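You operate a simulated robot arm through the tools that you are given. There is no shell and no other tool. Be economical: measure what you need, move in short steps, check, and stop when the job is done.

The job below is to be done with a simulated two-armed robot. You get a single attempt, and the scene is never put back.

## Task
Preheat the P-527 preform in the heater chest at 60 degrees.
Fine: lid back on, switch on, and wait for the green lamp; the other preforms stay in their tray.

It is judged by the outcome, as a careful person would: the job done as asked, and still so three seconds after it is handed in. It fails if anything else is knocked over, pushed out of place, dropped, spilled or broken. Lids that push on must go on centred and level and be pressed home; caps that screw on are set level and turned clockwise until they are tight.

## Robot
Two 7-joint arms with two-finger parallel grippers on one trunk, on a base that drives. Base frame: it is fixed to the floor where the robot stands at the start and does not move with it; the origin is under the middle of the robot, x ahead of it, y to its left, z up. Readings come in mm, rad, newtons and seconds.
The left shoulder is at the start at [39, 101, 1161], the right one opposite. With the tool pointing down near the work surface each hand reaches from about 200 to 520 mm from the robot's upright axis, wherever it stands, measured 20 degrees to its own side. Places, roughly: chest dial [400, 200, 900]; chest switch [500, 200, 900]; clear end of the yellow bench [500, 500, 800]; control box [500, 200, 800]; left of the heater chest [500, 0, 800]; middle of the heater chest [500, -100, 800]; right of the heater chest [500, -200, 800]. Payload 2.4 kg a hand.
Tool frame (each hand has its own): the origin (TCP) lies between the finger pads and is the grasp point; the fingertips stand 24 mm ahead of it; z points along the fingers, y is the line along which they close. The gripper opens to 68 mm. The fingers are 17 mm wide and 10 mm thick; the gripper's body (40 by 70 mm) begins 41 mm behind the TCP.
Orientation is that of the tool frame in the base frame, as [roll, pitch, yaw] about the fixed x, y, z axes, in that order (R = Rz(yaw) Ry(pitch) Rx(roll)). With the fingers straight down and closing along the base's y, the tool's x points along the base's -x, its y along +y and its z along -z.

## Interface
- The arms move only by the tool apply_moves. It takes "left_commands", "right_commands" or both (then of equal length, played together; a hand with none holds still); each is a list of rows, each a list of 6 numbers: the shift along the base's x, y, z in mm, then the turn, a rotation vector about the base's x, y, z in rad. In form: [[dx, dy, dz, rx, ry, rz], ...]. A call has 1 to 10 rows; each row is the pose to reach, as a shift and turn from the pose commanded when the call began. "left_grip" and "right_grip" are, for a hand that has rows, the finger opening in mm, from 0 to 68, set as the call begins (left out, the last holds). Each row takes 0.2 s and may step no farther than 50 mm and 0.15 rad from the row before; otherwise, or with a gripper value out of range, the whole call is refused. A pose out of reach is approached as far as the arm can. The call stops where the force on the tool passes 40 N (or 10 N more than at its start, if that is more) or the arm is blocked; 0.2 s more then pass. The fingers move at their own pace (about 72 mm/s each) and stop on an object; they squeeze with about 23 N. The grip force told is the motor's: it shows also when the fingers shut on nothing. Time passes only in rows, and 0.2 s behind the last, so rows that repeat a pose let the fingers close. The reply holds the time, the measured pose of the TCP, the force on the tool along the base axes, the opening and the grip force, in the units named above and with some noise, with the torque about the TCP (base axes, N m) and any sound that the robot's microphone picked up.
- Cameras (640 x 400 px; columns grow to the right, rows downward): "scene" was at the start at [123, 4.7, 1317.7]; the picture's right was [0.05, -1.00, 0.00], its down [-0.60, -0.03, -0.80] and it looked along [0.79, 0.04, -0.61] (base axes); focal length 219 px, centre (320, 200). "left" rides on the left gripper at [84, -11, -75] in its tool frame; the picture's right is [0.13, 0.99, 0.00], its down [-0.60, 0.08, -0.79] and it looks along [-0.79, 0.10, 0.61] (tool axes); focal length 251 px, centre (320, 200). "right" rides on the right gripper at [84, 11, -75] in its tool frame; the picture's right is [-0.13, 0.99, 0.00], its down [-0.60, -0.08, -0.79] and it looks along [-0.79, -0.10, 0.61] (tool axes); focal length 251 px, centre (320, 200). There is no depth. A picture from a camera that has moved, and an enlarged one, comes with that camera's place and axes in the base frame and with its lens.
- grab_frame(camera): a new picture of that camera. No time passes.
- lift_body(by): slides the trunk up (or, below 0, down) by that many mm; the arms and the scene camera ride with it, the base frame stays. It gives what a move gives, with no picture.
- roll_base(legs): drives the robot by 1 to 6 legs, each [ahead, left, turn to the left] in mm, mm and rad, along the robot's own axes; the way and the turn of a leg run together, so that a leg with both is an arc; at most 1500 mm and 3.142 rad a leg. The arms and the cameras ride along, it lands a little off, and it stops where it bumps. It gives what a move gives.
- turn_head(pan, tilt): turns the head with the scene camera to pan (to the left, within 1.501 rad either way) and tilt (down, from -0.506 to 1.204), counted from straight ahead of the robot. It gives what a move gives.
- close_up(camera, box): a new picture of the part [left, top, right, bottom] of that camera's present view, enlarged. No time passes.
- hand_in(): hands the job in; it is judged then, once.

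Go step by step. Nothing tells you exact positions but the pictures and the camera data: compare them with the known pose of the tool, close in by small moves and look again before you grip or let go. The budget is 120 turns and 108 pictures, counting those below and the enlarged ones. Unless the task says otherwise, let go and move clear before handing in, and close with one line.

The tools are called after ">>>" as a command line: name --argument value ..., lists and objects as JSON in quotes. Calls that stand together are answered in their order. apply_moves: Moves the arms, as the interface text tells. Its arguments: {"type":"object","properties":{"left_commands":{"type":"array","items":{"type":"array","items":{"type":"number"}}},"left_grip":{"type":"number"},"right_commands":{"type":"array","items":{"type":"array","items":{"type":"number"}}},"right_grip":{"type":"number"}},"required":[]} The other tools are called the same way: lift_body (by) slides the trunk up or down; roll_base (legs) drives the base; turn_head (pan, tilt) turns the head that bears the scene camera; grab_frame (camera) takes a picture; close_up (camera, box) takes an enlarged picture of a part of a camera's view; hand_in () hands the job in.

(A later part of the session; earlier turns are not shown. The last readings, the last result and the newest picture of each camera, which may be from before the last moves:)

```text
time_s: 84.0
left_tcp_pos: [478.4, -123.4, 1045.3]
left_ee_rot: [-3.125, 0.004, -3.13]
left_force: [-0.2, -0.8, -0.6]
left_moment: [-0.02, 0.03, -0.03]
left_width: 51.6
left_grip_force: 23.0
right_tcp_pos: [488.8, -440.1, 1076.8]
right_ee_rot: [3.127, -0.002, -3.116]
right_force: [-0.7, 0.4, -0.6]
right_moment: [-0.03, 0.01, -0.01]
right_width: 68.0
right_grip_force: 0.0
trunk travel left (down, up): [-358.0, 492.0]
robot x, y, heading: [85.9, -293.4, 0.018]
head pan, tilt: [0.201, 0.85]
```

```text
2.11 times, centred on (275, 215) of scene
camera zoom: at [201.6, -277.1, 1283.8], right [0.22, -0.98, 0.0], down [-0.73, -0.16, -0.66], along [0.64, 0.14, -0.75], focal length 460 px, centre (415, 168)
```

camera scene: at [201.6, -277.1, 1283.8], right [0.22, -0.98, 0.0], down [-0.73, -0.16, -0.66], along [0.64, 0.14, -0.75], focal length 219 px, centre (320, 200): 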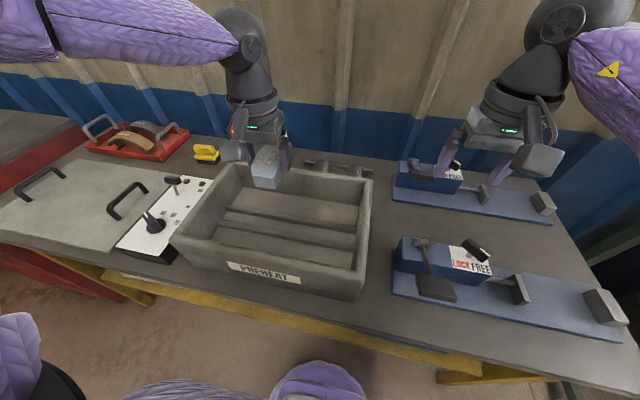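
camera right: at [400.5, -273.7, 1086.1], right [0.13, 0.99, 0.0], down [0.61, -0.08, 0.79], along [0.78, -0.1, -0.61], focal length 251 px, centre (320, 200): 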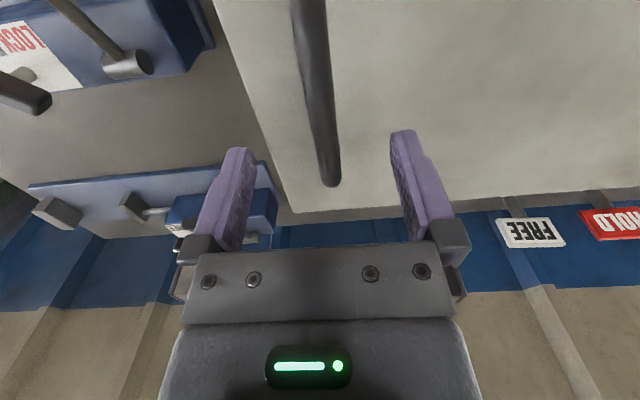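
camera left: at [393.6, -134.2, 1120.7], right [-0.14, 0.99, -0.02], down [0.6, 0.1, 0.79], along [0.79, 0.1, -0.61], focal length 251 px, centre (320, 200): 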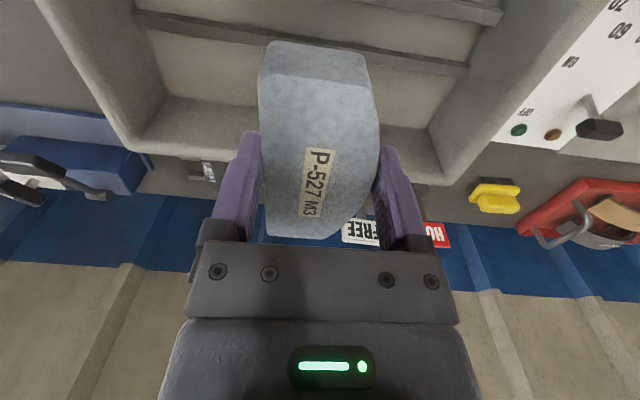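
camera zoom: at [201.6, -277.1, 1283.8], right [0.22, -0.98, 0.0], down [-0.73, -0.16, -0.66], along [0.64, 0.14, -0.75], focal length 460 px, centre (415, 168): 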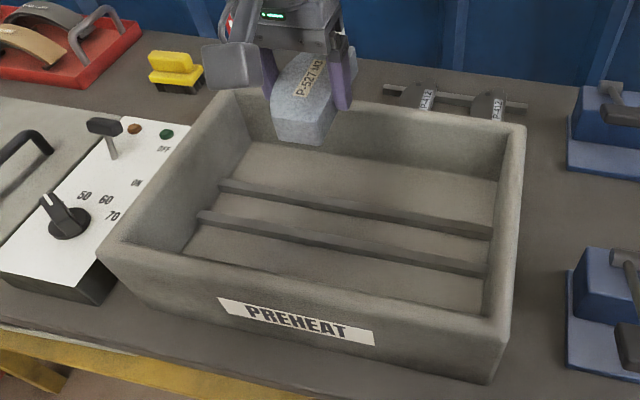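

Ribs are at x≈462 and 510, so block centre should be x≈487. I'll raise and retract the right hand, then lower the trunk partway.

>>> apply_moves --left_commands '[[2, -1, 0, 0, 0, 0], [4, -2, 0, 0, 0, 0], [6, -3, 0, 0, 0, 0], [6, -3, 0, 0, 0, 0]]' --right_commands '[[-20, 10, 35, 0, 0, 0], [-50, 20, 70, 0, 0, 0], [-80, 30, 105, 0, 0, 0], [-100, 40, 135, 0, 0, 0]]'

>>> lift_body --by -140

>>> grab_frame --camera "scene"

```text
time_s: 85.0
left_tcp_pos: [484.8, -127.2, 1046.4]
left_ee_rot: [-3.124, 0.005, -3.13]
left_force: [0.1, 0.3, -1.9]
left_moment: [0.0, 0.0, 0.03]
left_width: 51.7
left_grip_force: 23.1
right_tcp_pos: [386.1, -400.7, 1214.0]
right_ee_rot: [3.129, -0.002, -3.116]
right_force: [-0.3, -0.6, 0.7]
right_moment: [-0.02, 0.03, 0.0]
right_width: 67.9
right_grip_force: 0.1
trunk travel left (down, up): [-358.0, 492.0]
robot x, y, heading: [86.2, -297.1, 0.017]
head pan, tilt: [0.201, 0.85]
```

```text
time_s: 86.7
left_tcp_pos: [484.0, -126.1, 903.8]
left_ee_rot: [-3.124, 0.005, -3.132]
left_force: [0.8, 0.9, -1.7]
left_moment: [-0.03, 0.03, -0.04]
left_width: 51.9
left_grip_force: 23.1
right_tcp_pos: [387.7, -401.5, 1070.8]
right_ee_rot: [3.129, -0.001, -3.117]
right_force: [-0.2, 0.0, -0.5]
right_moment: [0.02, 0.02, 0.01]
right_width: 67.9
right_grip_force: 0.0
trunk travel left (down, up): [-218.0, 632.0]
robot x, y, heading: [86.2, -293.9, 0.015]
head pan, tilt: [0.201, 0.85]
```

```text
47 pictures are left
camera scene: at [230.9, -276.7, 1142.0], right [0.21, -0.98, 0.0], down [-0.73, -0.16, -0.66], along [0.64, 0.14, -0.75], focal length 219 px, centre (320, 200)
```

scene: 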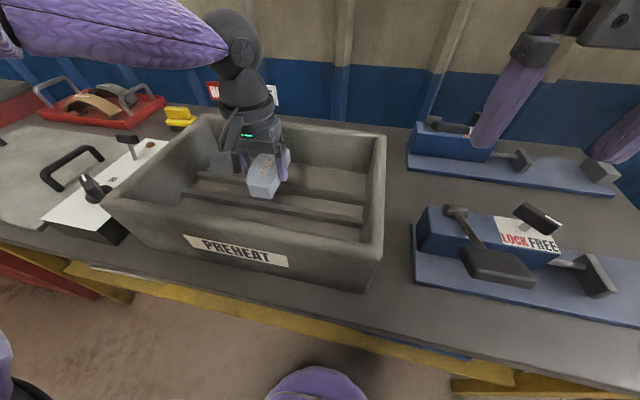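

Clear of the rim. Lowering slowly until contact.

>>> apply_moves --left_commands '[[2, -3, -10, 0, 0, 0], [2, -3, -20, 0, 0, 0], [2, -3, -30, 0, 0, 0], [2, -3, -38, 0, 0, 0], [2, -3, -44, 0, 0, 0], [2, -3, -48, 0, 0, 0], [2, -3, -52, 0, 0, 0], [2, -3, -56, 0, 0, 0], [2, -3, -60, 0, 0, 0]]'

>>> grab_frame --camera "left"

```text
time_s: 88.4
left_tcp_pos: [486.1, -130.3, 856.8]
left_ee_rot: [-3.122, 0.014, -3.129]
left_force: [-3.4, 1.2, 21.2]
left_moment: [0.03, 0.57, 0.0]
left_width: 51.7
left_grip_force: 22.9
right_tcp_pos: [386.1, -400.9, 1068.9]
right_ee_rot: [3.128, -0.003, -3.116]
right_force: [-0.2, 0.8, 0.2]
right_moment: [0.0, 0.0, 0.02]
right_width: 67.8
right_grip_force: 0.0
trunk travel left (down, up): [-218.0, 632.0]
robot x, y, heading: [82.0, -297.1, 0.015]
head pan, tilt: [0.201, 0.85]
stopped in row 8 (left hand): the force on the tool passed its limit at 46 N (the readings are from after the stop); the commanded pose is now the measured one
```

```text
46 pictures are left
camera left: at [401.7, -140.8, 930.4], right [-0.14, 0.99, -0.02], down [0.59, 0.1, 0.8], along [0.79, 0.1, -0.6], focal length 251 px, centre (320, 200)
```

left: 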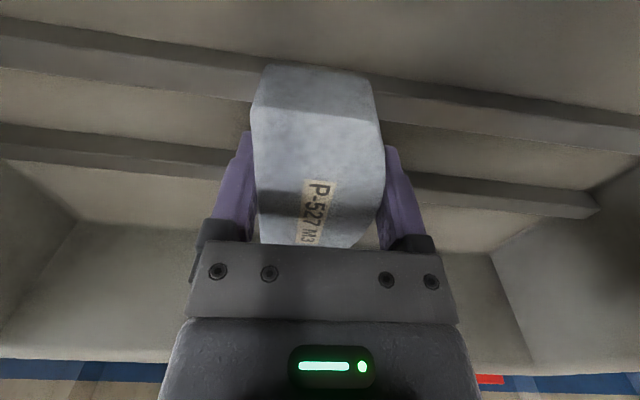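

Contact; the block lies across both ribs. Releasing and rising.

>>> apply_moves --left_commands '[[0, 0, 1, 0, 0, 0], [0, 0, 1, 0, 0, 0], [0, 0, 1, 0, 0, 0]]' --left_grip 66

>>> apply_moves --left_commands '[[0, 0, 15, 0, 0, 0], [0, 0, 40, 0, 0, 0], [0, 0, 80, 0, 0, 0], [0, 0, 120, 0, 0, 0], [0, 0, 160, 0, 0, 0]]'

>>> close_up --camera "scene" --box '[80, 90, 400, 290]'

```text
time_s: 89.2
left_tcp_pos: [487.2, -129.5, 855.5]
left_ee_rot: [-3.122, 0.009, -3.131]
left_force: [-0.8, -0.7, -0.6]
left_moment: [-0.02, -0.02, 0.01]
left_width: 66.2
left_grip_force: 0.2
right_tcp_pos: [388.5, -400.4, 1071.1]
right_ee_rot: [3.128, -0.003, -3.117]
right_force: [-0.3, 0.0, -0.1]
right_moment: [0.02, -0.02, 0.0]
right_width: 67.9
right_grip_force: 0.1
trunk travel left (down, up): [-218.0, 632.0]
robot x, y, heading: [82.8, -295.1, 0.011]
head pan, tilt: [0.201, 0.85]
```

```text
time_s: 90.4
left_tcp_pos: [487.3, -129.2, 1017.7]
left_ee_rot: [-3.123, 0.01, -3.131]
left_force: [-0.1, -0.2, -0.5]
left_moment: [-0.04, 0.04, -0.01]
left_width: 65.7
left_grip_force: 0.1
right_tcp_pos: [387.8, -400.6, 1071.1]
right_ee_rot: [3.128, -0.001, -3.115]
right_force: [-0.1, -0.2, -1.1]
right_moment: [0.0, 0.01, 0.01]
right_width: 68.0
right_grip_force: 0.0
trunk travel left (down, up): [-218.0, 632.0]
robot x, y, heading: [86.2, -297.2, 0.015]
head pan, tilt: [0.201, 0.85]
```

```text
2.00 times, centred on (240, 190) of scene
camera zoom: at [231.0, -276.6, 1141.9], right [0.22, -0.98, 0.0], down [-0.73, -0.16, -0.66], along [0.64, 0.14, -0.75], focal length 437 px, centre (480, 220)
```

zoom: 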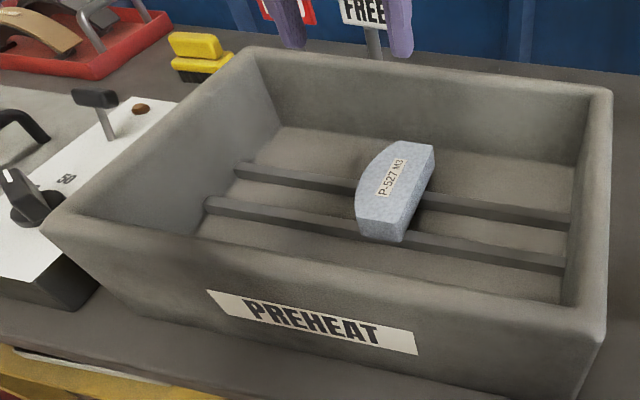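

The preform lies neatly on the ribs. Now back to fetch the lid.

>>> roll_base --legs '[[0, 772, -0.014]]'

>>> turn_head --pan 0 --tilt 0.9

>>> grab_frame --camera "scene"

```text
time_s: 94.5
left_tcp_pos: [481.7, 621.0, 1015.7]
left_ee_rot: [-3.124, 0.011, 3.14]
left_force: [-0.8, -0.5, 0.0]
left_moment: [0.0, 0.03, 0.01]
left_width: 66.2
left_grip_force: 0.0
right_tcp_pos: [378.7, 351.7, 1070.9]
right_ee_rot: [3.127, -0.002, -3.127]
right_force: [0.4, 0.4, -0.6]
right_moment: [0.0, -0.01, 0.0]
right_width: 68.0
right_grip_force: 0.0
trunk travel left (down, up): [-218.0, 632.0]
robot x, y, heading: [78.8, 463.5, 0.002]
head pan, tilt: [0.201, 0.85]
```

```text
time_s: 95.2
left_tcp_pos: [480.3, 620.7, 1015.8]
left_ee_rot: [-3.123, 0.01, 3.139]
left_force: [0.1, -0.3, -0.7]
left_moment: [-0.04, 0.01, -0.04]
left_width: 66.0
left_grip_force: 0.2
right_tcp_pos: [378.3, 350.2, 1070.0]
right_ee_rot: [3.127, -0.001, -3.128]
right_force: [-0.1, -0.7, 0.0]
right_moment: [0.0, 0.0, -0.03]
right_width: 68.2
right_grip_force: 0.1
trunk travel left (down, up): [-218.0, 632.0]
robot x, y, heading: [75.9, 457.5, 0.005]
head pan, tilt: [0.0, 0.901]
```

```text
44 pictures are left
camera scene: at [222.5, 461.0, 1138.0], right [0.0, -1.0, 0.0], down [-0.78, 0.0, -0.62], along [0.62, 0.0, -0.78], focal length 219 px, centre (320, 200)
```

scene: 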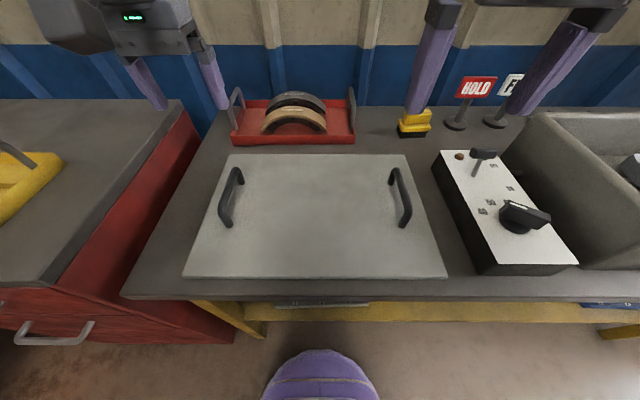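

The lid lies where I left it. Moving both hands above the handles.

>>> apply_moves --left_commands '[[0, -1, -20, 0, 0, 0], [0, -1, -40, 0, 0, 0], [-3, -2, -60, 0, 0, 0], [-3, -2, -76, 0, 0, 0]]' --right_commands '[[30, -10, -30, 0, 0, -0.01], [60, -20, -60, 0, 0, -0.01], [90, -30, -90, 0, 0, -0.01], [99, -32, -130, 0, 0, -0.01]]' --left_grip 68 --right_grip 68

>>> grab_frame --camera "left"

>>> grab_frame --camera "right"

```text
time_s: 96.2
left_tcp_pos: [478.6, 619.8, 939.7]
left_ee_rot: [-3.122, 0.011, 3.139]
left_force: [0.0, 0.3, -0.1]
left_moment: [0.01, 0.02, 0.0]
left_width: 68.2
left_grip_force: 0.1
right_tcp_pos: [480.1, 317.6, 939.0]
right_ee_rot: [3.129, -0.002, -3.14]
right_force: [-0.3, -0.4, 0.1]
right_moment: [-0.02, -0.01, -0.02]
right_width: 67.9
right_grip_force: 0.1
trunk travel left (down, up): [-218.0, 632.0]
robot x, y, heading: [81.4, 459.2, 0.002]
head pan, tilt: [0.0, 0.901]
```

```text
43 pictures are left
camera left: at [393.9, 610.7, 1014.5], right [-0.13, 0.99, -0.02], down [0.6, 0.09, 0.8], along [0.79, 0.09, -0.6], focal length 251 px, centre (320, 200)
```

left: 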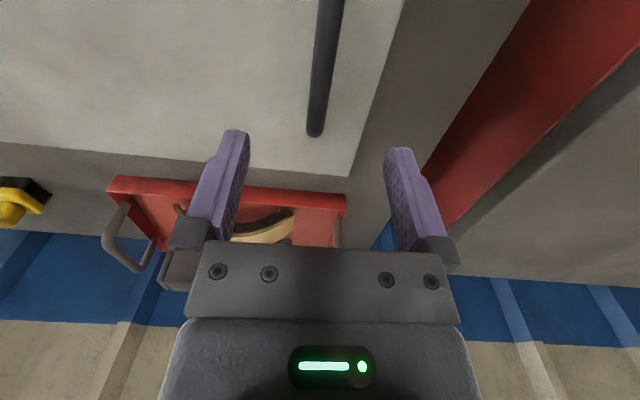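

```text
42 pictures are left
camera right: at [395.5, 326.3, 1015.3], right [0.13, 0.99, 0.01], down [0.61, -0.09, 0.79], along [0.79, -0.09, -0.61], focal length 251 px, centre (320, 200)
```

right: 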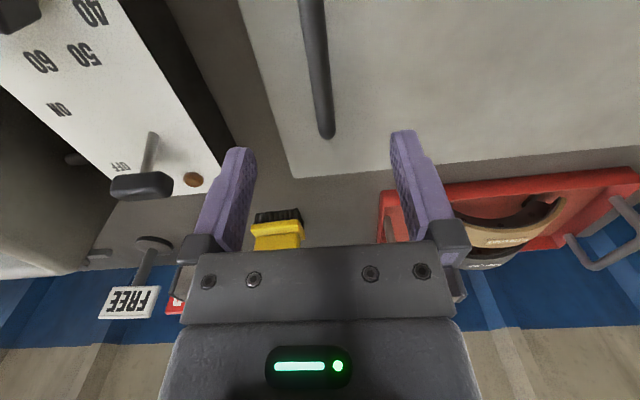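

Aligned. Lowering onto the handles.

>>> apply_moves --left_commands '[[-1, 0, -40, 0, -0.005, 0], [-1, 0, -75, 0, -0.01, 0], [-1, 0, -90, 0, -0.01, 0], [-1, 0, -94, 0, -0.01, 0]]' --right_commands '[[-2, 0, -40, 0, 0, 0], [-2, 0, -75, 0, 0, 0], [-2, 0, -90, 0, 0, 0], [-2, 0, -94, 0, 0, 0]]'

>>> apply_moves --left_commands '[[0, 0, 0, 0, 0, 0], [0, 0, 0, 0, 0, 0], [0, 0, 0, 0, 0, 0]]' --right_commands '[[0, 0, 0, 0, 0, 0], [0, 0, 0, 0, 0, 0], [0, 0, 0, 0, 0, 0]]' --left_grip 0 --right_grip 0

```text
time_s: 97.2
left_tcp_pos: [479.0, 620.0, 844.7]
left_ee_rot: [-3.122, 0.019, 3.14]
left_force: [-0.2, -1.1, 0.0]
left_moment: [0.03, 0.01, -0.02]
left_width: 68.1
left_grip_force: 0.0
right_tcp_pos: [476.8, 320.1, 846.8]
right_ee_rot: [3.128, -0.002, -3.136]
right_force: [0.1, 0.0, -0.7]
right_moment: [0.04, 0.01, -0.01]
right_width: 68.0
right_grip_force: 0.1
trunk travel left (down, up): [-218.0, 632.0]
robot x, y, heading: [80.7, 461.9, 0.006]
head pan, tilt: [0.0, 0.901]
```

```text
time_s: 98.0
left_tcp_pos: [479.0, 619.2, 845.7]
left_ee_rot: [-3.122, 0.022, 3.139]
left_force: [0.4, -5.0, -0.6]
left_moment: [0.05, -0.09, 0.05]
left_width: 13.7
left_grip_force: 22.9
right_tcp_pos: [477.6, 319.8, 847.3]
right_ee_rot: [3.127, -0.002, -3.139]
right_force: [-0.4, 3.9, -0.8]
right_moment: [-0.03, -0.08, -0.02]
right_width: 13.5
right_grip_force: 22.9
trunk travel left (down, up): [-218.0, 632.0]
robot x, y, heading: [78.6, 460.5, 0.004]
head pan, tilt: [0.0, 0.901]
```

Both gripped. Lifting with the trunk.

>>> lift_body --by 120

```text
time_s: 99.5
left_tcp_pos: [478.2, 618.2, 966.2]
left_ee_rot: [-3.122, 0.02, 3.14]
left_force: [-0.2, -0.6, -4.5]
left_moment: [0.02, 0.04, 0.09]
left_width: 13.7
left_grip_force: 22.9
right_tcp_pos: [476.3, 318.7, 966.0]
right_ee_rot: [3.127, -0.004, -3.139]
right_force: [-0.8, 0.7, -4.4]
right_moment: [0.03, -0.12, -0.03]
right_width: 13.8
right_grip_force: 23.1
trunk travel left (down, up): [-338.0, 512.0]
robot x, y, heading: [78.1, 458.8, 0.001]
head pan, tilt: [0.0, 0.901]
```

>>> lift_body --by 110

>>> roll_base --legs '[[0, -602, 0]]'

>>> grab_frame --camera "scene"

```text
time_s: 100.9
left_tcp_pos: [478.4, 618.6, 1078.0]
left_ee_rot: [-3.122, 0.019, -3.141]
left_force: [0.1, 0.7, -4.1]
left_moment: [0.0, -0.07, 0.04]
left_width: 13.6
left_grip_force: 22.8
right_tcp_pos: [476.2, 318.0, 1077.1]
right_ee_rot: [3.128, -0.004, -3.139]
right_force: [-0.2, -1.1, -4.1]
right_moment: [-0.02, -0.01, -0.03]
right_width: 13.6
right_grip_force: 23.1
trunk travel left (down, up): [-448.0, 402.0]
robot x, y, heading: [79.8, 461.1, 0.007]
head pan, tilt: [0.0, 0.901]
```

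```text
time_s: 104.3
left_tcp_pos: [482.9, 30.0, 1076.3]
left_ee_rot: [-3.122, 0.019, -3.128]
left_force: [-0.5, 3.1, -5.0]
left_moment: [-0.01, -0.05, 0.09]
left_width: 13.8
left_grip_force: 23.3
right_tcp_pos: [486.0, -270.4, 1076.7]
right_ee_rot: [3.126, -0.003, -3.123]
right_force: [-0.2, -3.6, -4.9]
right_moment: [0.02, -0.03, -0.04]
right_width: 13.6
right_grip_force: 23.1
trunk travel left (down, up): [-448.0, 402.0]
robot x, y, heading: [82.5, -135.3, 0.02]
head pan, tilt: [0.0, 0.901]
```

```text
41 pictures are left
camera scene: at [188.2, -133.2, 1370.4], right [0.02, -1.0, 0.0], down [-0.78, -0.02, -0.62], along [0.62, 0.01, -0.78], focal length 219 px, centre (320, 200)
```

scene: 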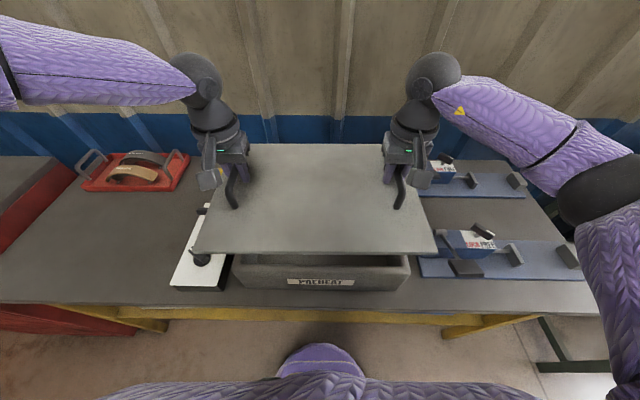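

Lid is 13 mm left and yawed ~0.012 rad. Correcting with the arms.

>>> apply_moves --left_commands '[[1, -4, 0, 0, 0, -0.004], [2, -9, 0, 0, 0, -0.008], [2.5, -13.5, 0, 0, 0, -0.012], [2.5, -13.5, 0, 0, 0, -0.012]]' --right_commands '[[-0.5, -4, 0, 0, 0, -0.004], [-1, -9, 0, 0, 0, -0.008], [-1.5, -13.5, 0, 0, 0, -0.012], [-1.5, -13.5, 0, 0, 0, -0.012]]'

>>> lift_body --by -85

>>> grab_frame --camera "scene"

```text
time_s: 105.3
left_tcp_pos: [485.9, 16.6, 1076.8]
left_ee_rot: [-3.124, 0.018, -3.138]
left_force: [-1.3, 11.9, -5.2]
left_moment: [-0.06, 0.07, 0.06]
left_width: 13.8
left_grip_force: 23.0
right_tcp_pos: [484.0, -283.6, 1076.1]
right_ee_rot: [3.13, -0.003, -3.137]
right_force: [0.2, -11.3, -4.8]
right_moment: [0.06, -0.13, -0.02]
right_width: 13.8
right_grip_force: 23.2
trunk travel left (down, up): [-448.0, 402.0]
robot x, y, heading: [84.9, -137.2, 0.019]
head pan, tilt: [0.0, 0.901]
```

```text
time_s: 106.5
left_tcp_pos: [485.0, 16.2, 991.1]
left_ee_rot: [-3.124, 0.021, -3.139]
left_force: [-0.1, 5.5, -5.1]
left_moment: [-0.05, -0.06, 0.04]
left_width: 13.3
left_grip_force: 23.0
right_tcp_pos: [484.8, -283.4, 992.5]
right_ee_rot: [3.127, -0.003, -3.136]
right_force: [-0.8, -5.8, -4.7]
right_moment: [0.03, 0.03, -0.05]
right_width: 13.6
right_grip_force: 23.3
trunk travel left (down, up): [-363.0, 487.0]
robot x, y, heading: [86.9, -140.5, 0.02]
head pan, tilt: [0.0, 0.901]
```

```text
40 pictures are left
camera scene: at [199.6, -132.5, 1284.9], right [0.02, -1.0, 0.0], down [-0.78, -0.02, -0.62], along [0.62, 0.01, -0.78], focal length 219 px, centre (320, 200)
```

scene: 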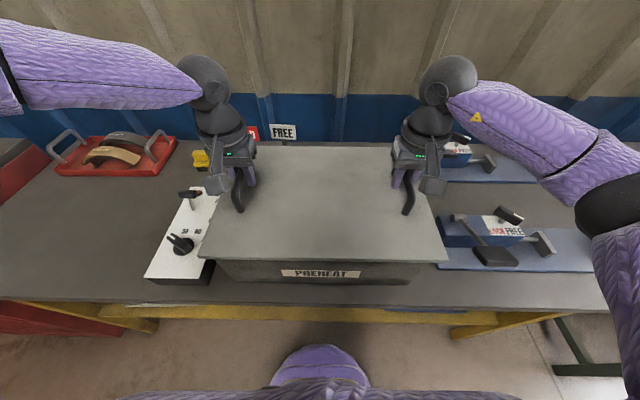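

Aligned with the original seat pose to within ~1 mm. Lowering gently.

>>> apply_moves --left_commands '[[0, 0, -6, 0, 0, 0], [0, 0.5, -12, 0, 0, 0], [0, 1, -17, 0, 0, 0], [0, 1, -21, 0, 0, 0], [0, 1, -24, 0, 0, 0], [0, 1, -27, 0, 0, 0]]' --right_commands '[[0, 0, -6, 0, 0, 0], [0, -0.5, -12, 0, 0, 0], [0, -1, -17, 0, 0, 0], [0, -1, -21, 0, 0, 0], [0, -1, -24, 0, 0, 0], [0, -1, -27, 0, 0, 0]]'

```text
time_s: 107.9
left_tcp_pos: [484.1, 17.1, 965.1]
left_ee_rot: [-3.12, 0.019, -3.139]
left_force: [0.7, -24.9, -7.1]
left_moment: [0.15, 0.53, 0.15]
left_width: 13.5
left_grip_force: 22.7
right_tcp_pos: [485.4, -282.4, 966.4]
right_ee_rot: [3.124, 0.004, -3.132]
right_force: [-0.7, 22.7, 16.2]
right_moment: [-0.06, 0.34, -0.05]
right_width: 13.6
right_grip_force: 22.7
trunk travel left (down, up): [-363.0, 487.0]
robot x, y, heading: [85.5, -131.9, 0.019]
head pan, tilt: [0.0, 0.901]
```

Height matches the original. I'll relax the sideways strain and press down lightly on both handles.

>>> apply_moves --left_commands '[[0, -1, -1, 0, 0, 0], [0, -2, -2, 0, 0, 0], [0, -2, -4, 0, 0, 0]]' --right_commands '[[0, 1, -1, 0, 0, 0], [0, 2, -1, 0, 0, 0], [0, 2, -2, 0, 0, 0]]'

>>> close_up --camera "scene" --box '[180, 130, 460, 300]'

```text
time_s: 108.7
left_tcp_pos: [483.9, 16.7, 961.7]
left_ee_rot: [-3.123, 0.025, -3.136]
left_force: [2.4, 6.9, 17.6]
left_moment: [-0.06, -0.01, 0.02]
left_width: 14.1
left_grip_force: 22.7
right_tcp_pos: [483.5, -282.9, 964.5]
right_ee_rot: [3.132, 0.0, -3.136]
right_force: [2.6, -3.1, 17.7]
right_moment: [0.02, -0.02, 0.0]
right_width: 13.8
right_grip_force: 22.5
trunk travel left (down, up): [-363.0, 487.0]
robot x, y, heading: [83.5, -133.3, 0.019]
head pan, tilt: [0.0, 0.901]
```

```text
2.29 times, centred on (320, 215) of scene
camera zoom: at [197.5, -131.9, 1285.4], right [0.02, -1.0, 0.0], down [-0.78, -0.02, -0.62], along [0.62, 0.01, -0.78], focal length 500 px, centre (320, 166)
```

zoom: 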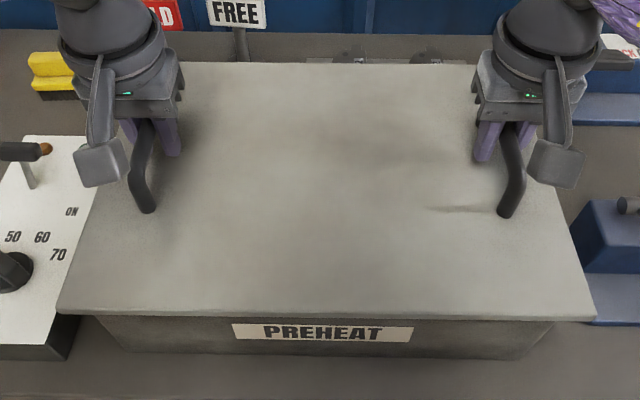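

Both sides push back equally and the lid is centred and level. Releasing.

>>> apply_moves --left_commands '[[0, 0, 2, 0, 0, 0], [0, 0, 2, 0, 0, 0], [0, 0, 2, 0, 0, 0]]' --right_commands '[[0, 0, 2, 0, 0, 0], [0, 0, 2, 0, 0, 0], [0, 0, 2, 0, 0, 0]]' --left_grip 68 --right_grip 68

>>> apply_moves --left_commands '[[0, 0, 20, 0, 0, 0], [0, 0, 50, 0, 0, 0], [0, 0, 80, 0, 0, 0], [-10, 20, 100, 0, 0, 0], [-30, 50, 110, 0, 0, 0], [-60, 80, 110, 0, 0, 0], [-80, 110, 110, 0, 0, 0]]' --right_commands '[[0, 0, 20, 0, 0, 0], [0, 0, 50, 0, 0, 0], [0, 0, 80, 0, 0, 0], [-20, 0, 110, 0, 0, 0], [-50, 0, 130, 0, 0, 0], [-80, 0, 150, 0, 0, 0], [-110, 0, 170, 0, 0, 0]]'

>>> grab_frame --camera "scene"

>>> grab_frame --camera "left"

```text
time_s: 109.5
left_tcp_pos: [484.8, 15.7, 962.6]
left_ee_rot: [-3.122, 0.019, -3.138]
left_force: [0.0, -0.6, -0.2]
left_moment: [-0.03, 0.02, 0.01]
left_width: 68.1
left_grip_force: 0.1
right_tcp_pos: [485.3, -282.5, 965.0]
right_ee_rot: [3.129, -0.004, -3.135]
right_force: [0.0, 0.1, 1.0]
right_moment: [-0.01, 0.02, 0.01]
right_width: 68.1
right_grip_force: 0.0
trunk travel left (down, up): [-363.0, 487.0]
robot x, y, heading: [86.2, -133.4, 0.019]
head pan, tilt: [0.0, 0.901]
```

```text
time_s: 111.1
left_tcp_pos: [406.4, 124.5, 1074.0]
left_ee_rot: [-3.123, 0.021, -3.141]
left_force: [-0.4, -0.1, 0.1]
left_moment: [-0.03, -0.01, 0.01]
left_width: 67.8
left_grip_force: 0.0
right_tcp_pos: [370.8, -281.6, 1133.7]
right_ee_rot: [3.13, -0.002, -3.135]
right_force: [0.5, -0.1, -0.5]
right_moment: [-0.02, 0.02, -0.02]
right_width: 68.0
right_grip_force: 0.1
trunk travel left (down, up): [-363.0, 487.0]
robot x, y, heading: [85.5, -134.9, 0.021]
head pan, tilt: [0.0, 0.901]
```

```text
38 pictures are left
camera scene: at [198.6, -132.3, 1285.0], right [0.02, -1.0, 0.0], down [-0.78, -0.02, -0.62], along [0.62, 0.01, -0.78], focal length 219 px, centre (320, 200)
```

scene: 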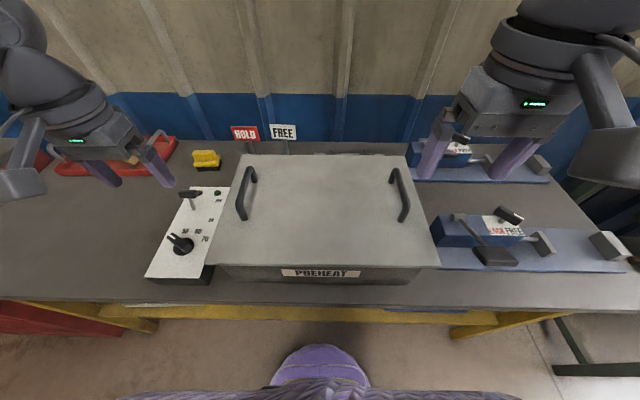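

```text
37 pictures are left
camera left: at [319.9, 115.6, 1146.1], right [-0.13, 0.99, -0.02], down [0.59, 0.1, 0.8], along [0.8, 0.09, -0.59], focal length 251 px, centre (320, 200)
```

left: 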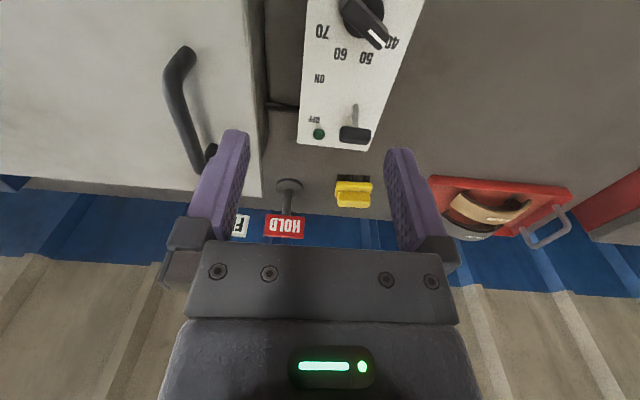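

Lid is on. Now the dial; I'll move left 165 mm to be well placed and view the control box closely.

>>> roll_base --legs '[[0, 165, -0.018]]'

>>> turn_head --pan 0.3 --tilt 1.0

>>> grab_frame --camera "scene"

>>> grab_frame --camera "left"

```text
time_s: 112.6
left_tcp_pos: [408.7, 286.6, 1072.4]
left_ee_rot: [-3.122, 0.019, 3.13]
left_force: [0.9, 0.0, -0.4]
left_moment: [0.0, 0.01, -0.02]
left_width: 68.0
left_grip_force: 0.0
right_tcp_pos: [367.4, -120.9, 1132.5]
right_ee_rot: [3.129, -0.002, 3.132]
right_force: [-0.2, 0.3, -0.5]
right_moment: [-0.02, 0.0, 0.02]
right_width: 68.1
right_grip_force: 0.2
trunk travel left (down, up): [-363.0, 487.0]
robot x, y, heading: [85.0, 30.2, 0.0]
head pan, tilt: [0.0, 0.901]
```

```text
time_s: 113.4
left_tcp_pos: [408.1, 285.7, 1073.1]
left_ee_rot: [-3.122, 0.021, 3.131]
left_force: [-0.5, -0.1, -0.3]
left_moment: [0.0, 0.02, 0.0]
left_width: 68.3
left_grip_force: 0.0
right_tcp_pos: [366.5, -119.8, 1134.0]
right_ee_rot: [3.129, -0.002, 3.133]
right_force: [0.1, 0.0, 0.7]
right_moment: [-0.05, 0.0, 0.0]
right_width: 68.0
right_grip_force: 0.2
trunk travel left (down, up): [-363.0, 487.0]
robot x, y, heading: [80.3, 29.6, 0.001]
head pan, tilt: [0.3, 1.0]
```

```text
36 pictures are left
camera scene: at [188.1, 52.4, 1277.7], right [0.3, -0.95, 0.0], down [-0.8, -0.25, -0.54], along [0.52, 0.16, -0.84], focal length 219 px, centre (320, 200)
```

scene: 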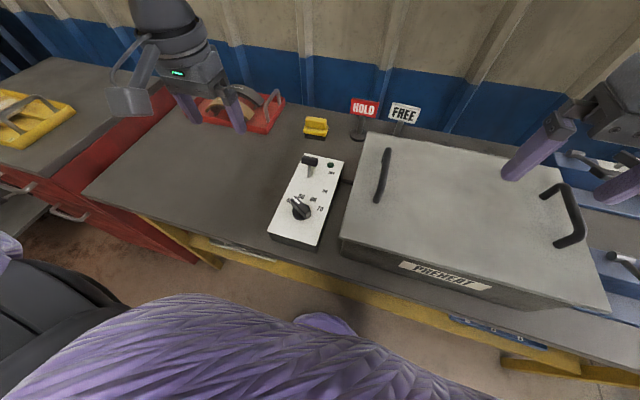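

```text
35 pictures are left
camera left: at [322.6, 277.5, 1146.0], right [-0.12, 0.99, -0.02], down [0.59, 0.09, 0.8], along [0.8, 0.08, -0.59], focal length 251 px, centre (320, 200)
```

left: 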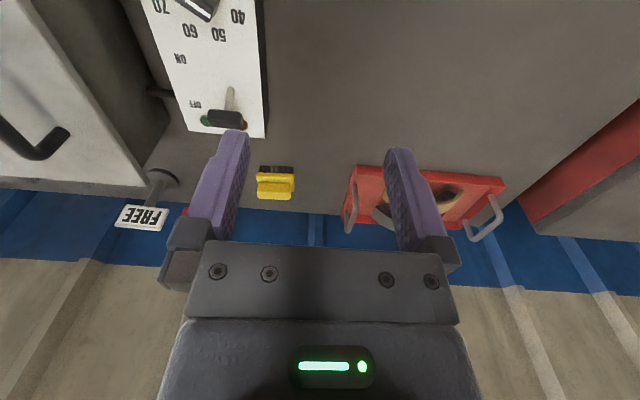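

>>> close_up --camera "scene" --box '[260, 145, 360, 255]'

```text
3.64 times, centred on (310, 200) of scene
camera zoom: at [188.1, 52.4, 1277.7], right [0.3, -0.95, 0.0], down [-0.8, -0.25, -0.54], along [0.52, 0.16, -0.84], focal length 795 px, centre (356, 200)
```

zoom: 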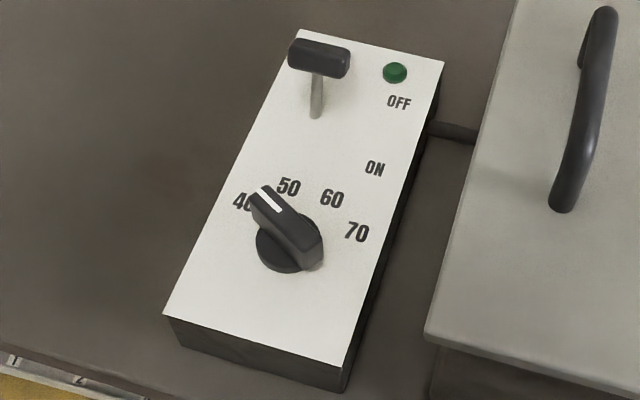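

The pointer stands at 40; labels 40/50/60/70 lie at about +59°, +19°, −19°, −57° around the dial centre ≈[401,162]. I'll bring the left hand above it, turned +60° so the fingers straddle the knob bar.

>>> apply_moves --left_commands '[[0, -17, -5, 0, 0, 0.15], [0, -35, -10, 0, 0, 0.3], [-2, -53, -20, 0, 0, 0.45], [-4, -71, -35, 0, 0, 0.6], [-6, -89, -50, 0, 0, 0.75], [-7, -107, -70, 0, 0, 0.9], [-7, -124, -90, 0, 0, 1.047], [-7, -124, -90, 0, 0, 1.047]]' --left_grip 68

>>> grab_frame --camera "left"

>>> close_up --camera "scene" --box '[240, 85, 400, 255]'

```text
time_s: 115.2
left_tcp_pos: [400.8, 163.7, 984.6]
left_ee_rot: [-3.122, 0.02, -2.105]
left_force: [0.3, -0.3, -0.9]
left_moment: [0.0, 0.02, 0.0]
left_width: 67.9
left_grip_force: 0.0
right_tcp_pos: [367.3, -120.0, 1133.5]
right_ee_rot: [3.127, -0.002, 3.133]
right_force: [0.3, -0.5, 0.1]
right_moment: [0.0, -0.01, -0.03]
right_width: 68.1
right_grip_force: 0.1
trunk travel left (down, up): [-363.0, 487.0]
robot x, y, heading: [81.0, 33.2, 0.006]
head pan, tilt: [0.3, 1.0]
```

```text
33 pictures are left
camera left: at [364.7, 85.2, 1057.0], right [-0.92, 0.4, -0.02], down [0.22, 0.55, 0.8], along [0.33, 0.73, -0.59], focal length 251 px, centre (320, 200)
```

left: 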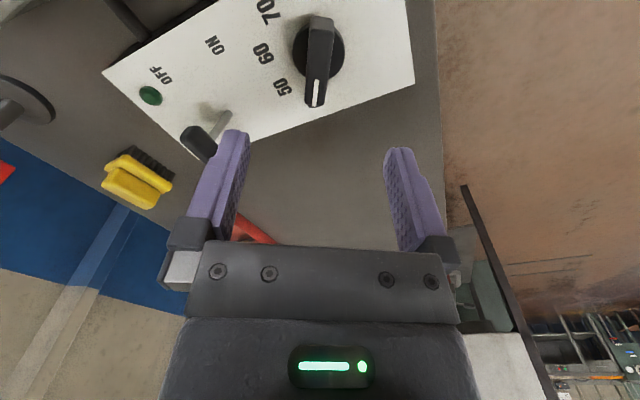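

```text
2.35 times, centred on (320, 170) of scene
camera zoom: at [188.1, 52.5, 1277.7], right [0.3, -0.95, 0.0], down [-0.8, -0.25, -0.54], along [0.52, 0.16, -0.84], focal length 514 px, centre (320, 271)
```

zoom: 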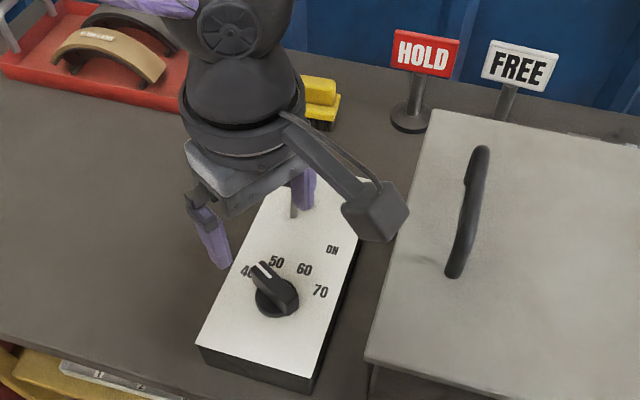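

Pointer tip triangulates to [413,178,894] and the knob axis to ≈[401,158]. Moving over it and partly down for a check.

>>> apply_moves --left_commands '[[0, -5, -25, 0, 0, 0], [0, -5, -50, 0, 0, 0], [0, -5, -65, 0, 0, 0]]' --left_grip 50

>>> grab_frame --camera "left"

```text
time_s: 116.0
left_tcp_pos: [403.8, 158.3, 918.0]
left_ee_rot: [-3.125, 0.02, -2.107]
left_force: [0.3, -0.1, 0.0]
left_moment: [-0.01, -0.01, 0.01]
left_width: 50.0
left_grip_force: 0.1
right_tcp_pos: [367.8, -120.8, 1133.9]
right_ee_rot: [3.129, -0.003, 3.133]
right_force: [-0.2, 0.8, 0.4]
right_moment: [-0.01, 0.0, -0.01]
right_width: 67.8
right_grip_force: 0.1
trunk travel left (down, up): [-363.0, 487.0]
robot x, y, heading: [86.8, 29.2, 0.006]
head pan, tilt: [0.3, 1.0]
```

```text
31 pictures are left
camera left: at [367.7, 79.6, 990.3], right [-0.92, 0.4, -0.02], down [0.22, 0.55, 0.8], along [0.33, 0.73, -0.59], focal length 251 px, centre (320, 200)
```

left: 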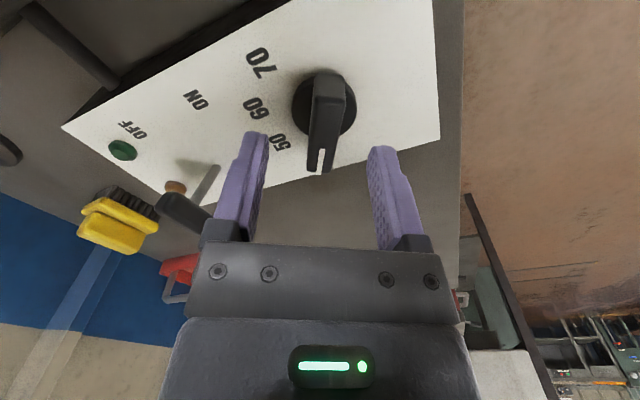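

Fingers straddle the bar, but I'm ~5 mm too far along it. Adjusting and descending to grip height.

>>> apply_moves --left_commands '[[-3, -4, 0, 0, 0, 0], [-3, -4, -10, 0, 0, 0], [-3, -4, -20, 0, 0, 0]]'

>>> grab_frame --camera "left"

```text
time_s: 116.8
left_tcp_pos: [399.4, 154.8, 896.0]
left_ee_rot: [-3.122, 0.023, -2.108]
left_force: [0.1, 0.6, -1.1]
left_moment: [-0.04, 0.0, 0.01]
left_width: 50.0
left_grip_force: 0.1
right_tcp_pos: [367.0, -120.7, 1133.4]
right_ee_rot: [3.129, -0.002, 3.133]
right_force: [1.2, 0.2, 0.3]
right_moment: [-0.02, 0.02, 0.0]
right_width: 67.7
right_grip_force: 0.0
trunk travel left (down, up): [-363.0, 487.0]
robot x, y, heading: [83.3, 33.7, 0.003]
head pan, tilt: [0.3, 1.0]
```

```text
30 pictures are left
camera left: at [363.2, 75.7, 968.4], right [-0.92, 0.4, -0.02], down [0.22, 0.55, 0.8], along [0.33, 0.73, -0.59], focal length 251 px, centre (320, 200)
```

left: 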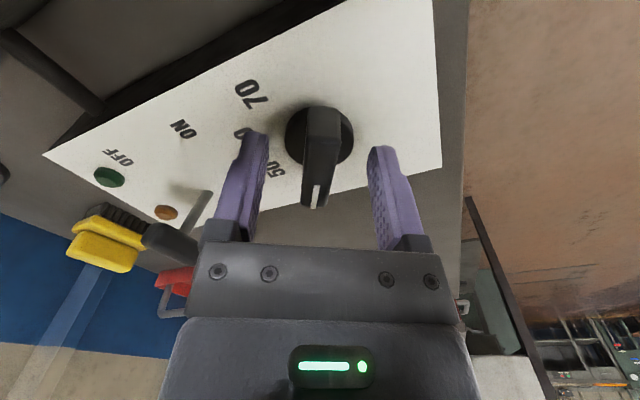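

>>> apply_moves --left_commands '[[-2, -4, -1, 0, 0, 0], [-2, -4, -2, 0, 0, 0]]'

>>> apply_moves --left_commands '[[0, 0, 0, 0, 0, 0], [0, 0, 0, 0, 0, 0], [0, 0, 0, 0, 0, 0]]' --left_grip 0

```text
time_s: 117.4
left_tcp_pos: [394.9, 149.4, 893.6]
left_ee_rot: [-3.123, 0.019, -2.107]
left_force: [0.3, -0.2, 0.2]
left_moment: [-0.01, -0.02, 0.02]
left_width: 50.0
left_grip_force: 0.1
right_tcp_pos: [369.1, -120.2, 1133.3]
right_ee_rot: [3.128, -0.003, 3.133]
right_force: [0.4, -0.1, -0.7]
right_moment: [-0.02, 0.03, -0.02]
right_width: 68.1
right_grip_force: 0.1
trunk travel left (down, up): [-363.0, 487.0]
robot x, y, heading: [82.5, 27.1, 0.001]
head pan, tilt: [0.3, 1.0]
```

```text
time_s: 118.2
left_tcp_pos: [396.5, 150.7, 894.1]
left_ee_rot: [-3.124, 0.018, -2.108]
left_force: [-0.1, -0.7, 1.2]
left_moment: [-0.05, 0.63, 0.01]
left_width: 15.8
left_grip_force: 35.2
right_tcp_pos: [366.6, -120.1, 1134.3]
right_ee_rot: [3.128, -0.001, 3.133]
right_force: [0.7, -0.6, 0.8]
right_moment: [-0.01, 0.04, 0.01]
right_width: 68.1
right_grip_force: 0.1
trunk travel left (down, up): [-363.0, 487.0]
robot x, y, heading: [85.1, 31.1, -0.001]
head pan, tilt: [0.3, 1.0]
```

The knob bar is gripped (15.8 mm) with hardly any side force. Turning clockwise about 77°.

>>> apply_moves --left_commands '[[0, 0, 0, 0, 0, -0.136], [0, 0, 0, 0, 0, -0.272], [0, 0, 0, 0, 0, -0.408], [0, 0, 0, 0, 0, -0.544], [0, 0, 0, 0, 0, -0.68], [0, 0, 0, 0, 0, -0.816], [0, 0, 0, 0, 0, -0.952], [0, 0, 0, 0, 0, -1.088], [0, 0, 0, 0, 0, -1.224], [0, 0, 0, 0, 0, -1.36]]'

>>> grab_frame --camera "left"

>>> close_up --camera "scene" --box '[250, 135, 370, 255]'

```text
time_s: 119.0
left_tcp_pos: [390.8, 154.5, 893.9]
left_ee_rot: [-3.137, 0.017, -2.531]
left_force: [-9.8, 7.8, 3.7]
left_moment: [0.94, 0.13, 0.19]
left_width: 15.7
left_grip_force: 34.0
right_tcp_pos: [366.2, -117.9, 1135.1]
right_ee_rot: [3.131, 0.001, 3.136]
right_force: [-0.7, -0.2, 0.2]
right_moment: [-0.03, -0.01, -0.01]
right_width: 68.2
right_grip_force: 0.0
trunk travel left (down, up): [-363.0, 487.0]
robot x, y, heading: [79.0, 33.2, 0.01]
head pan, tilt: [0.3, 1.0]
stopped in row 4 (left hand): the force on the tool passed its limit at 43 N (the readings are from after the stop); the commanded pose is now the measured one
```

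```text
29 pictures are left
camera left: at [327.6, 96.6, 967.4], right [-0.67, 0.74, -0.01], down [0.44, 0.41, 0.8], along [0.6, 0.54, -0.6], focal length 251 px, centre (320, 200)
```

left: 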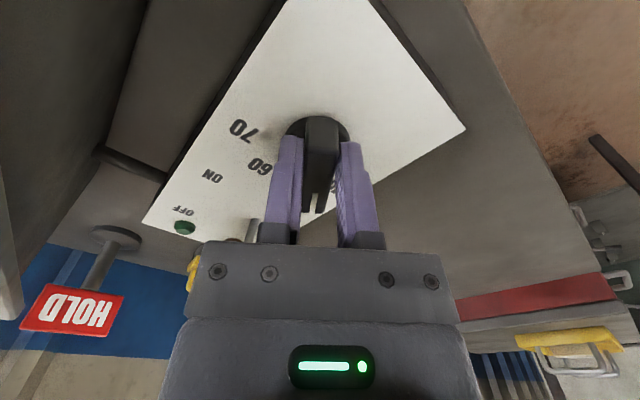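

```text
3.33 times, centred on (310, 195) of scene
camera zoom: at [185.8, 54.2, 1278.1], right [0.3, -0.95, 0.0], down [-0.8, -0.25, -0.54], along [0.52, 0.16, -0.84], focal length 729 px, centre (353, 217)
```

zoom: 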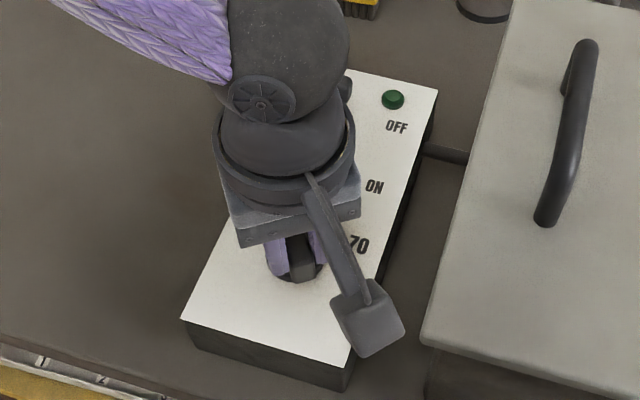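

It stopped because I gripped ~16 mm toward the tail: the motion shows the axis is near [405,163]. I'll open, shift along the bar to the axis, and regrip.

>>> apply_moves --left_commands '[[0, 0, 0, 0, 0, 0], [0, 0, 0, 0, 0, 0], [7, 4, 0, 0, 0, 0], [13, 8, 0, 0, 0, 0], [13, 8, 0, 0, 0, 0]]' --left_grip 40

>>> apply_moves --left_commands '[[0, 0, 0, 0, 0, 0], [0, 0, 0, 0, 0, 0], [0, 0, 0, 0, 0, 0]]' --left_grip 0

```text
time_s: 120.2
left_tcp_pos: [406.0, 159.6, 893.9]
left_ee_rot: [-3.133, 0.015, -2.533]
left_force: [0.8, 0.3, 0.3]
left_moment: [0.0, 0.01, 0.01]
left_width: 40.1
left_grip_force: 0.0
right_tcp_pos: [367.2, -119.0, 1133.0]
right_ee_rot: [3.128, -0.004, 3.136]
right_force: [0.4, -0.1, -0.1]
right_moment: [0.0, -0.02, -0.01]
right_width: 68.0
right_grip_force: 0.2
trunk travel left (down, up): [-363.0, 487.0]
robot x, y, heading: [80.2, 31.3, 0.006]
head pan, tilt: [0.3, 1.0]
```

```text
time_s: 121.0
left_tcp_pos: [404.7, 162.9, 894.1]
left_ee_rot: [-3.135, 0.016, -2.53]
left_force: [-13.1, 22.7, 4.5]
left_moment: [0.92, 0.36, 0.01]
left_width: 15.8
left_grip_force: 34.9
right_tcp_pos: [366.3, -116.4, 1134.2]
right_ee_rot: [3.129, 0.0, 3.138]
right_force: [0.2, -0.2, -0.9]
right_moment: [-0.01, -0.03, -0.01]
right_width: 68.1
right_grip_force: 0.0
trunk travel left (down, up): [-363.0, 487.0]
robot x, y, heading: [81.4, 31.0, 0.006]
head pan, tilt: [0.3, 1.0]
```

>>> apply_moves --left_commands '[[-1.5, 2.5, 0, 0, 0, 0], [-1.5, 2.5, 0, 0, 0, -0.1], [-1.5, 2.5, 0, 0, 0, -0.2], [-1.5, 2.5, 0, 0, 0, -0.3], [-1.5, 2.5, 0, 0, 0, -0.4], [-1.5, 2.5, 0, 0, 0, -0.5], [-1.5, 2.5, 0, 0, 0, -0.6]]'

```text
time_s: 122.7
left_tcp_pos: [403.2, 163.1, 893.7]
left_ee_rot: [-3.133, 0.018, -3.135]
left_force: [-19.3, 7.5, -6.9]
left_moment: [0.54, -0.06, -0.01]
left_width: 15.9
left_grip_force: 35.2
right_tcp_pos: [366.0, -119.5, 1133.7]
right_ee_rot: [3.129, 0.0, 3.135]
right_force: [-0.6, 1.2, 0.8]
right_moment: [0.02, -0.05, 0.03]
right_width: 68.2
right_grip_force: 0.1
trunk travel left (down, up): [-363.0, 487.0]
robot x, y, heading: [82.9, 33.8, 0.007]
head pan, tilt: [0.3, 1.0]
```

>>> apply_moves --left_commands '[[-2, 0.5, 0.5, 0, 0, 0], [-2, 0.5, 0.5, 0, 0, -0.11], [-2, 0.5, 0.5, 0, 0, -0.22], [-2, 0.5, 0.5, 0, 0, -0.33], [-2, 0.5, 0.5, 0, 0, -0.33]]'

>>> apply_moves --left_commands '[[0, 0, 0, 0, 0, 0], [0, 0, 0, 0, 0, 0], [0, 0, 20, 0, 0, 0], [0, 0, 60, 0, 0, 0], [0, 40, 90, 0, 0, 0], [0, 80, 90, 0, 0, 0], [0, 120, 90, 0, 0, 0]]' --left_grip 50

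>>> close_up --camera "scene" --box '[260, 145, 360, 255]'

```text
time_s: 123.8
left_tcp_pos: [404.7, 164.0, 894.3]
left_ee_rot: [-3.133, 0.016, 2.819]
left_force: [-1.9, -2.7, -25.9]
left_moment: [0.46, 0.11, -0.04]
left_width: 16.0
left_grip_force: 34.6
right_tcp_pos: [368.9, -119.8, 1132.9]
right_ee_rot: [3.127, -0.004, 3.133]
right_force: [0.3, 0.4, 0.8]
right_moment: [0.03, -0.02, -0.02]
right_width: 68.0
right_grip_force: 0.0
trunk travel left (down, up): [-363.0, 487.0]
robot x, y, heading: [85.8, 32.2, 0.001]
head pan, tilt: [0.3, 1.0]
```

```text
time_s: 125.5
left_tcp_pos: [399.5, 283.4, 982.4]
left_ee_rot: [-3.134, 0.015, 2.819]
left_force: [0.7, -0.4, -0.1]
left_moment: [-0.01, 0.02, 0.03]
left_width: 50.1
left_grip_force: 0.0
right_tcp_pos: [368.0, -119.5, 1134.3]
right_ee_rot: [3.127, -0.002, 3.134]
right_force: [0.6, 0.6, 0.0]
right_moment: [0.02, -0.01, 0.0]
right_width: 67.9
right_grip_force: 0.0
trunk travel left (down, up): [-363.0, 487.0]
robot x, y, heading: [82.3, 33.1, 0.006]
head pan, tilt: [0.3, 1.0]
```

```text
3.64 times, centred on (310, 200) of scene
camera zoom: at [187.5, 53.2, 1277.7], right [0.3, -0.95, 0.0], down [-0.8, -0.25, -0.54], along [0.51, 0.16, -0.84], focal length 795 px, centre (356, 200)
```

zoom: 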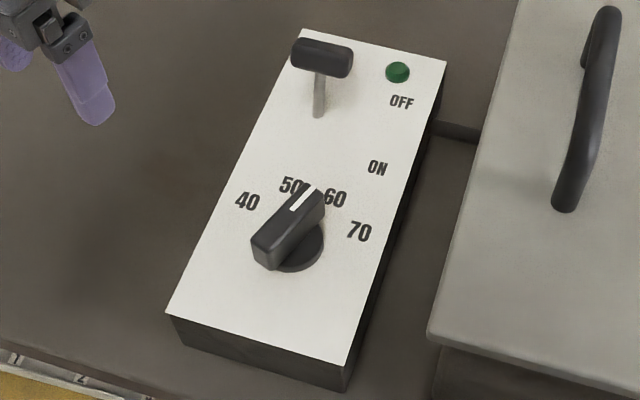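

The pointer now reads about −20°, on the 60 mark. Next the switch: the T-lever must be pulled from OFF (far) to ON (near). The right arm reaches further, so I'll drive left 285 mm and use it.

>>> roll_base --legs '[[0, 285, 0]]'

>>> turn_head --pan -0.3 --tilt 0.9

>>> grab_frame --camera "right"

>>> grab_frame --camera "scene"

```text
time_s: 127.4
left_tcp_pos: [394.8, 563.3, 981.8]
left_ee_rot: [-3.135, 0.017, 2.825]
left_force: [-0.7, 0.3, 0.6]
left_moment: [0.0, 0.01, -0.02]
left_width: 50.2
left_grip_force: 0.1
right_tcp_pos: [365.9, 159.1, 1134.0]
right_ee_rot: [3.127, -0.003, -3.142]
right_force: [-0.1, -0.3, 0.2]
right_moment: [-0.02, -0.03, 0.01]
right_width: 68.0
right_grip_force: 0.1
trunk travel left (down, up): [-363.0, 487.0]
robot x, y, heading: [79.5, 308.3, 0.014]
head pan, tilt: [0.3, 1.0]
```

```text
time_s: 128.4
left_tcp_pos: [394.6, 563.0, 982.1]
left_ee_rot: [-3.135, 0.017, 2.827]
left_force: [0.7, 0.7, 1.1]
left_moment: [0.01, -0.01, -0.02]
left_width: 49.8
left_grip_force: 0.1
right_tcp_pos: [365.3, 159.5, 1133.3]
right_ee_rot: [3.127, -0.001, 3.141]
right_force: [-0.4, 0.8, 0.2]
right_moment: [0.0, 0.0, 0.0]
right_width: 67.7
right_grip_force: 0.1
trunk travel left (down, up): [-363.0, 487.0]
robot x, y, heading: [80.5, 310.5, 0.017]
head pan, tilt: [-0.3, 0.901]
```

```text
26 pictures are left
camera right: at [281.7, 169.5, 1208.7], right [0.13, 0.99, 0.01], down [0.61, -0.09, 0.79], along [0.79, -0.09, -0.61], focal length 251 px, centre (320, 200)
```

right: 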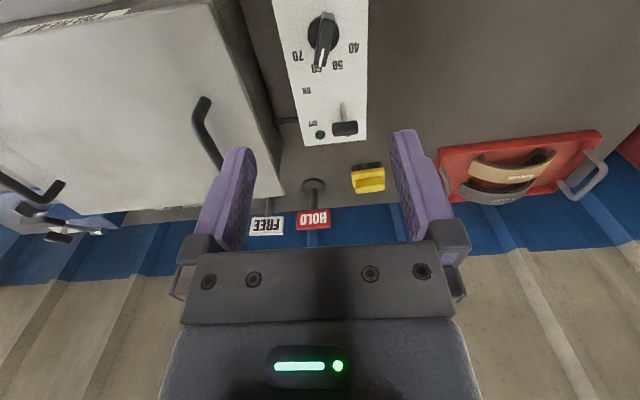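

```text
25 pictures are left
camera scene: at [190.9, 288.5, 1284.9], right [-0.28, -0.96, 0.0], down [-0.75, 0.22, -0.62], along [0.6, -0.18, -0.78], focal length 219 px, centre (320, 200)
```

scene: 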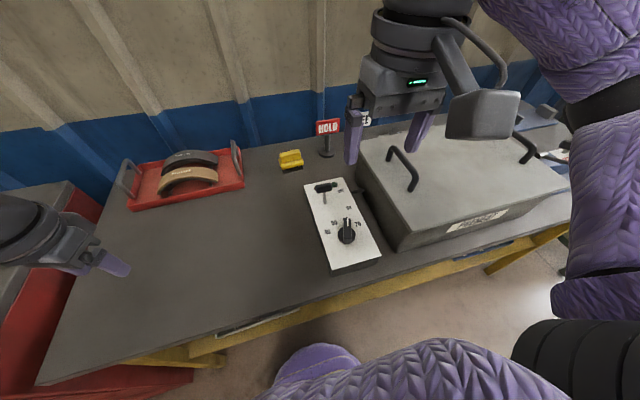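

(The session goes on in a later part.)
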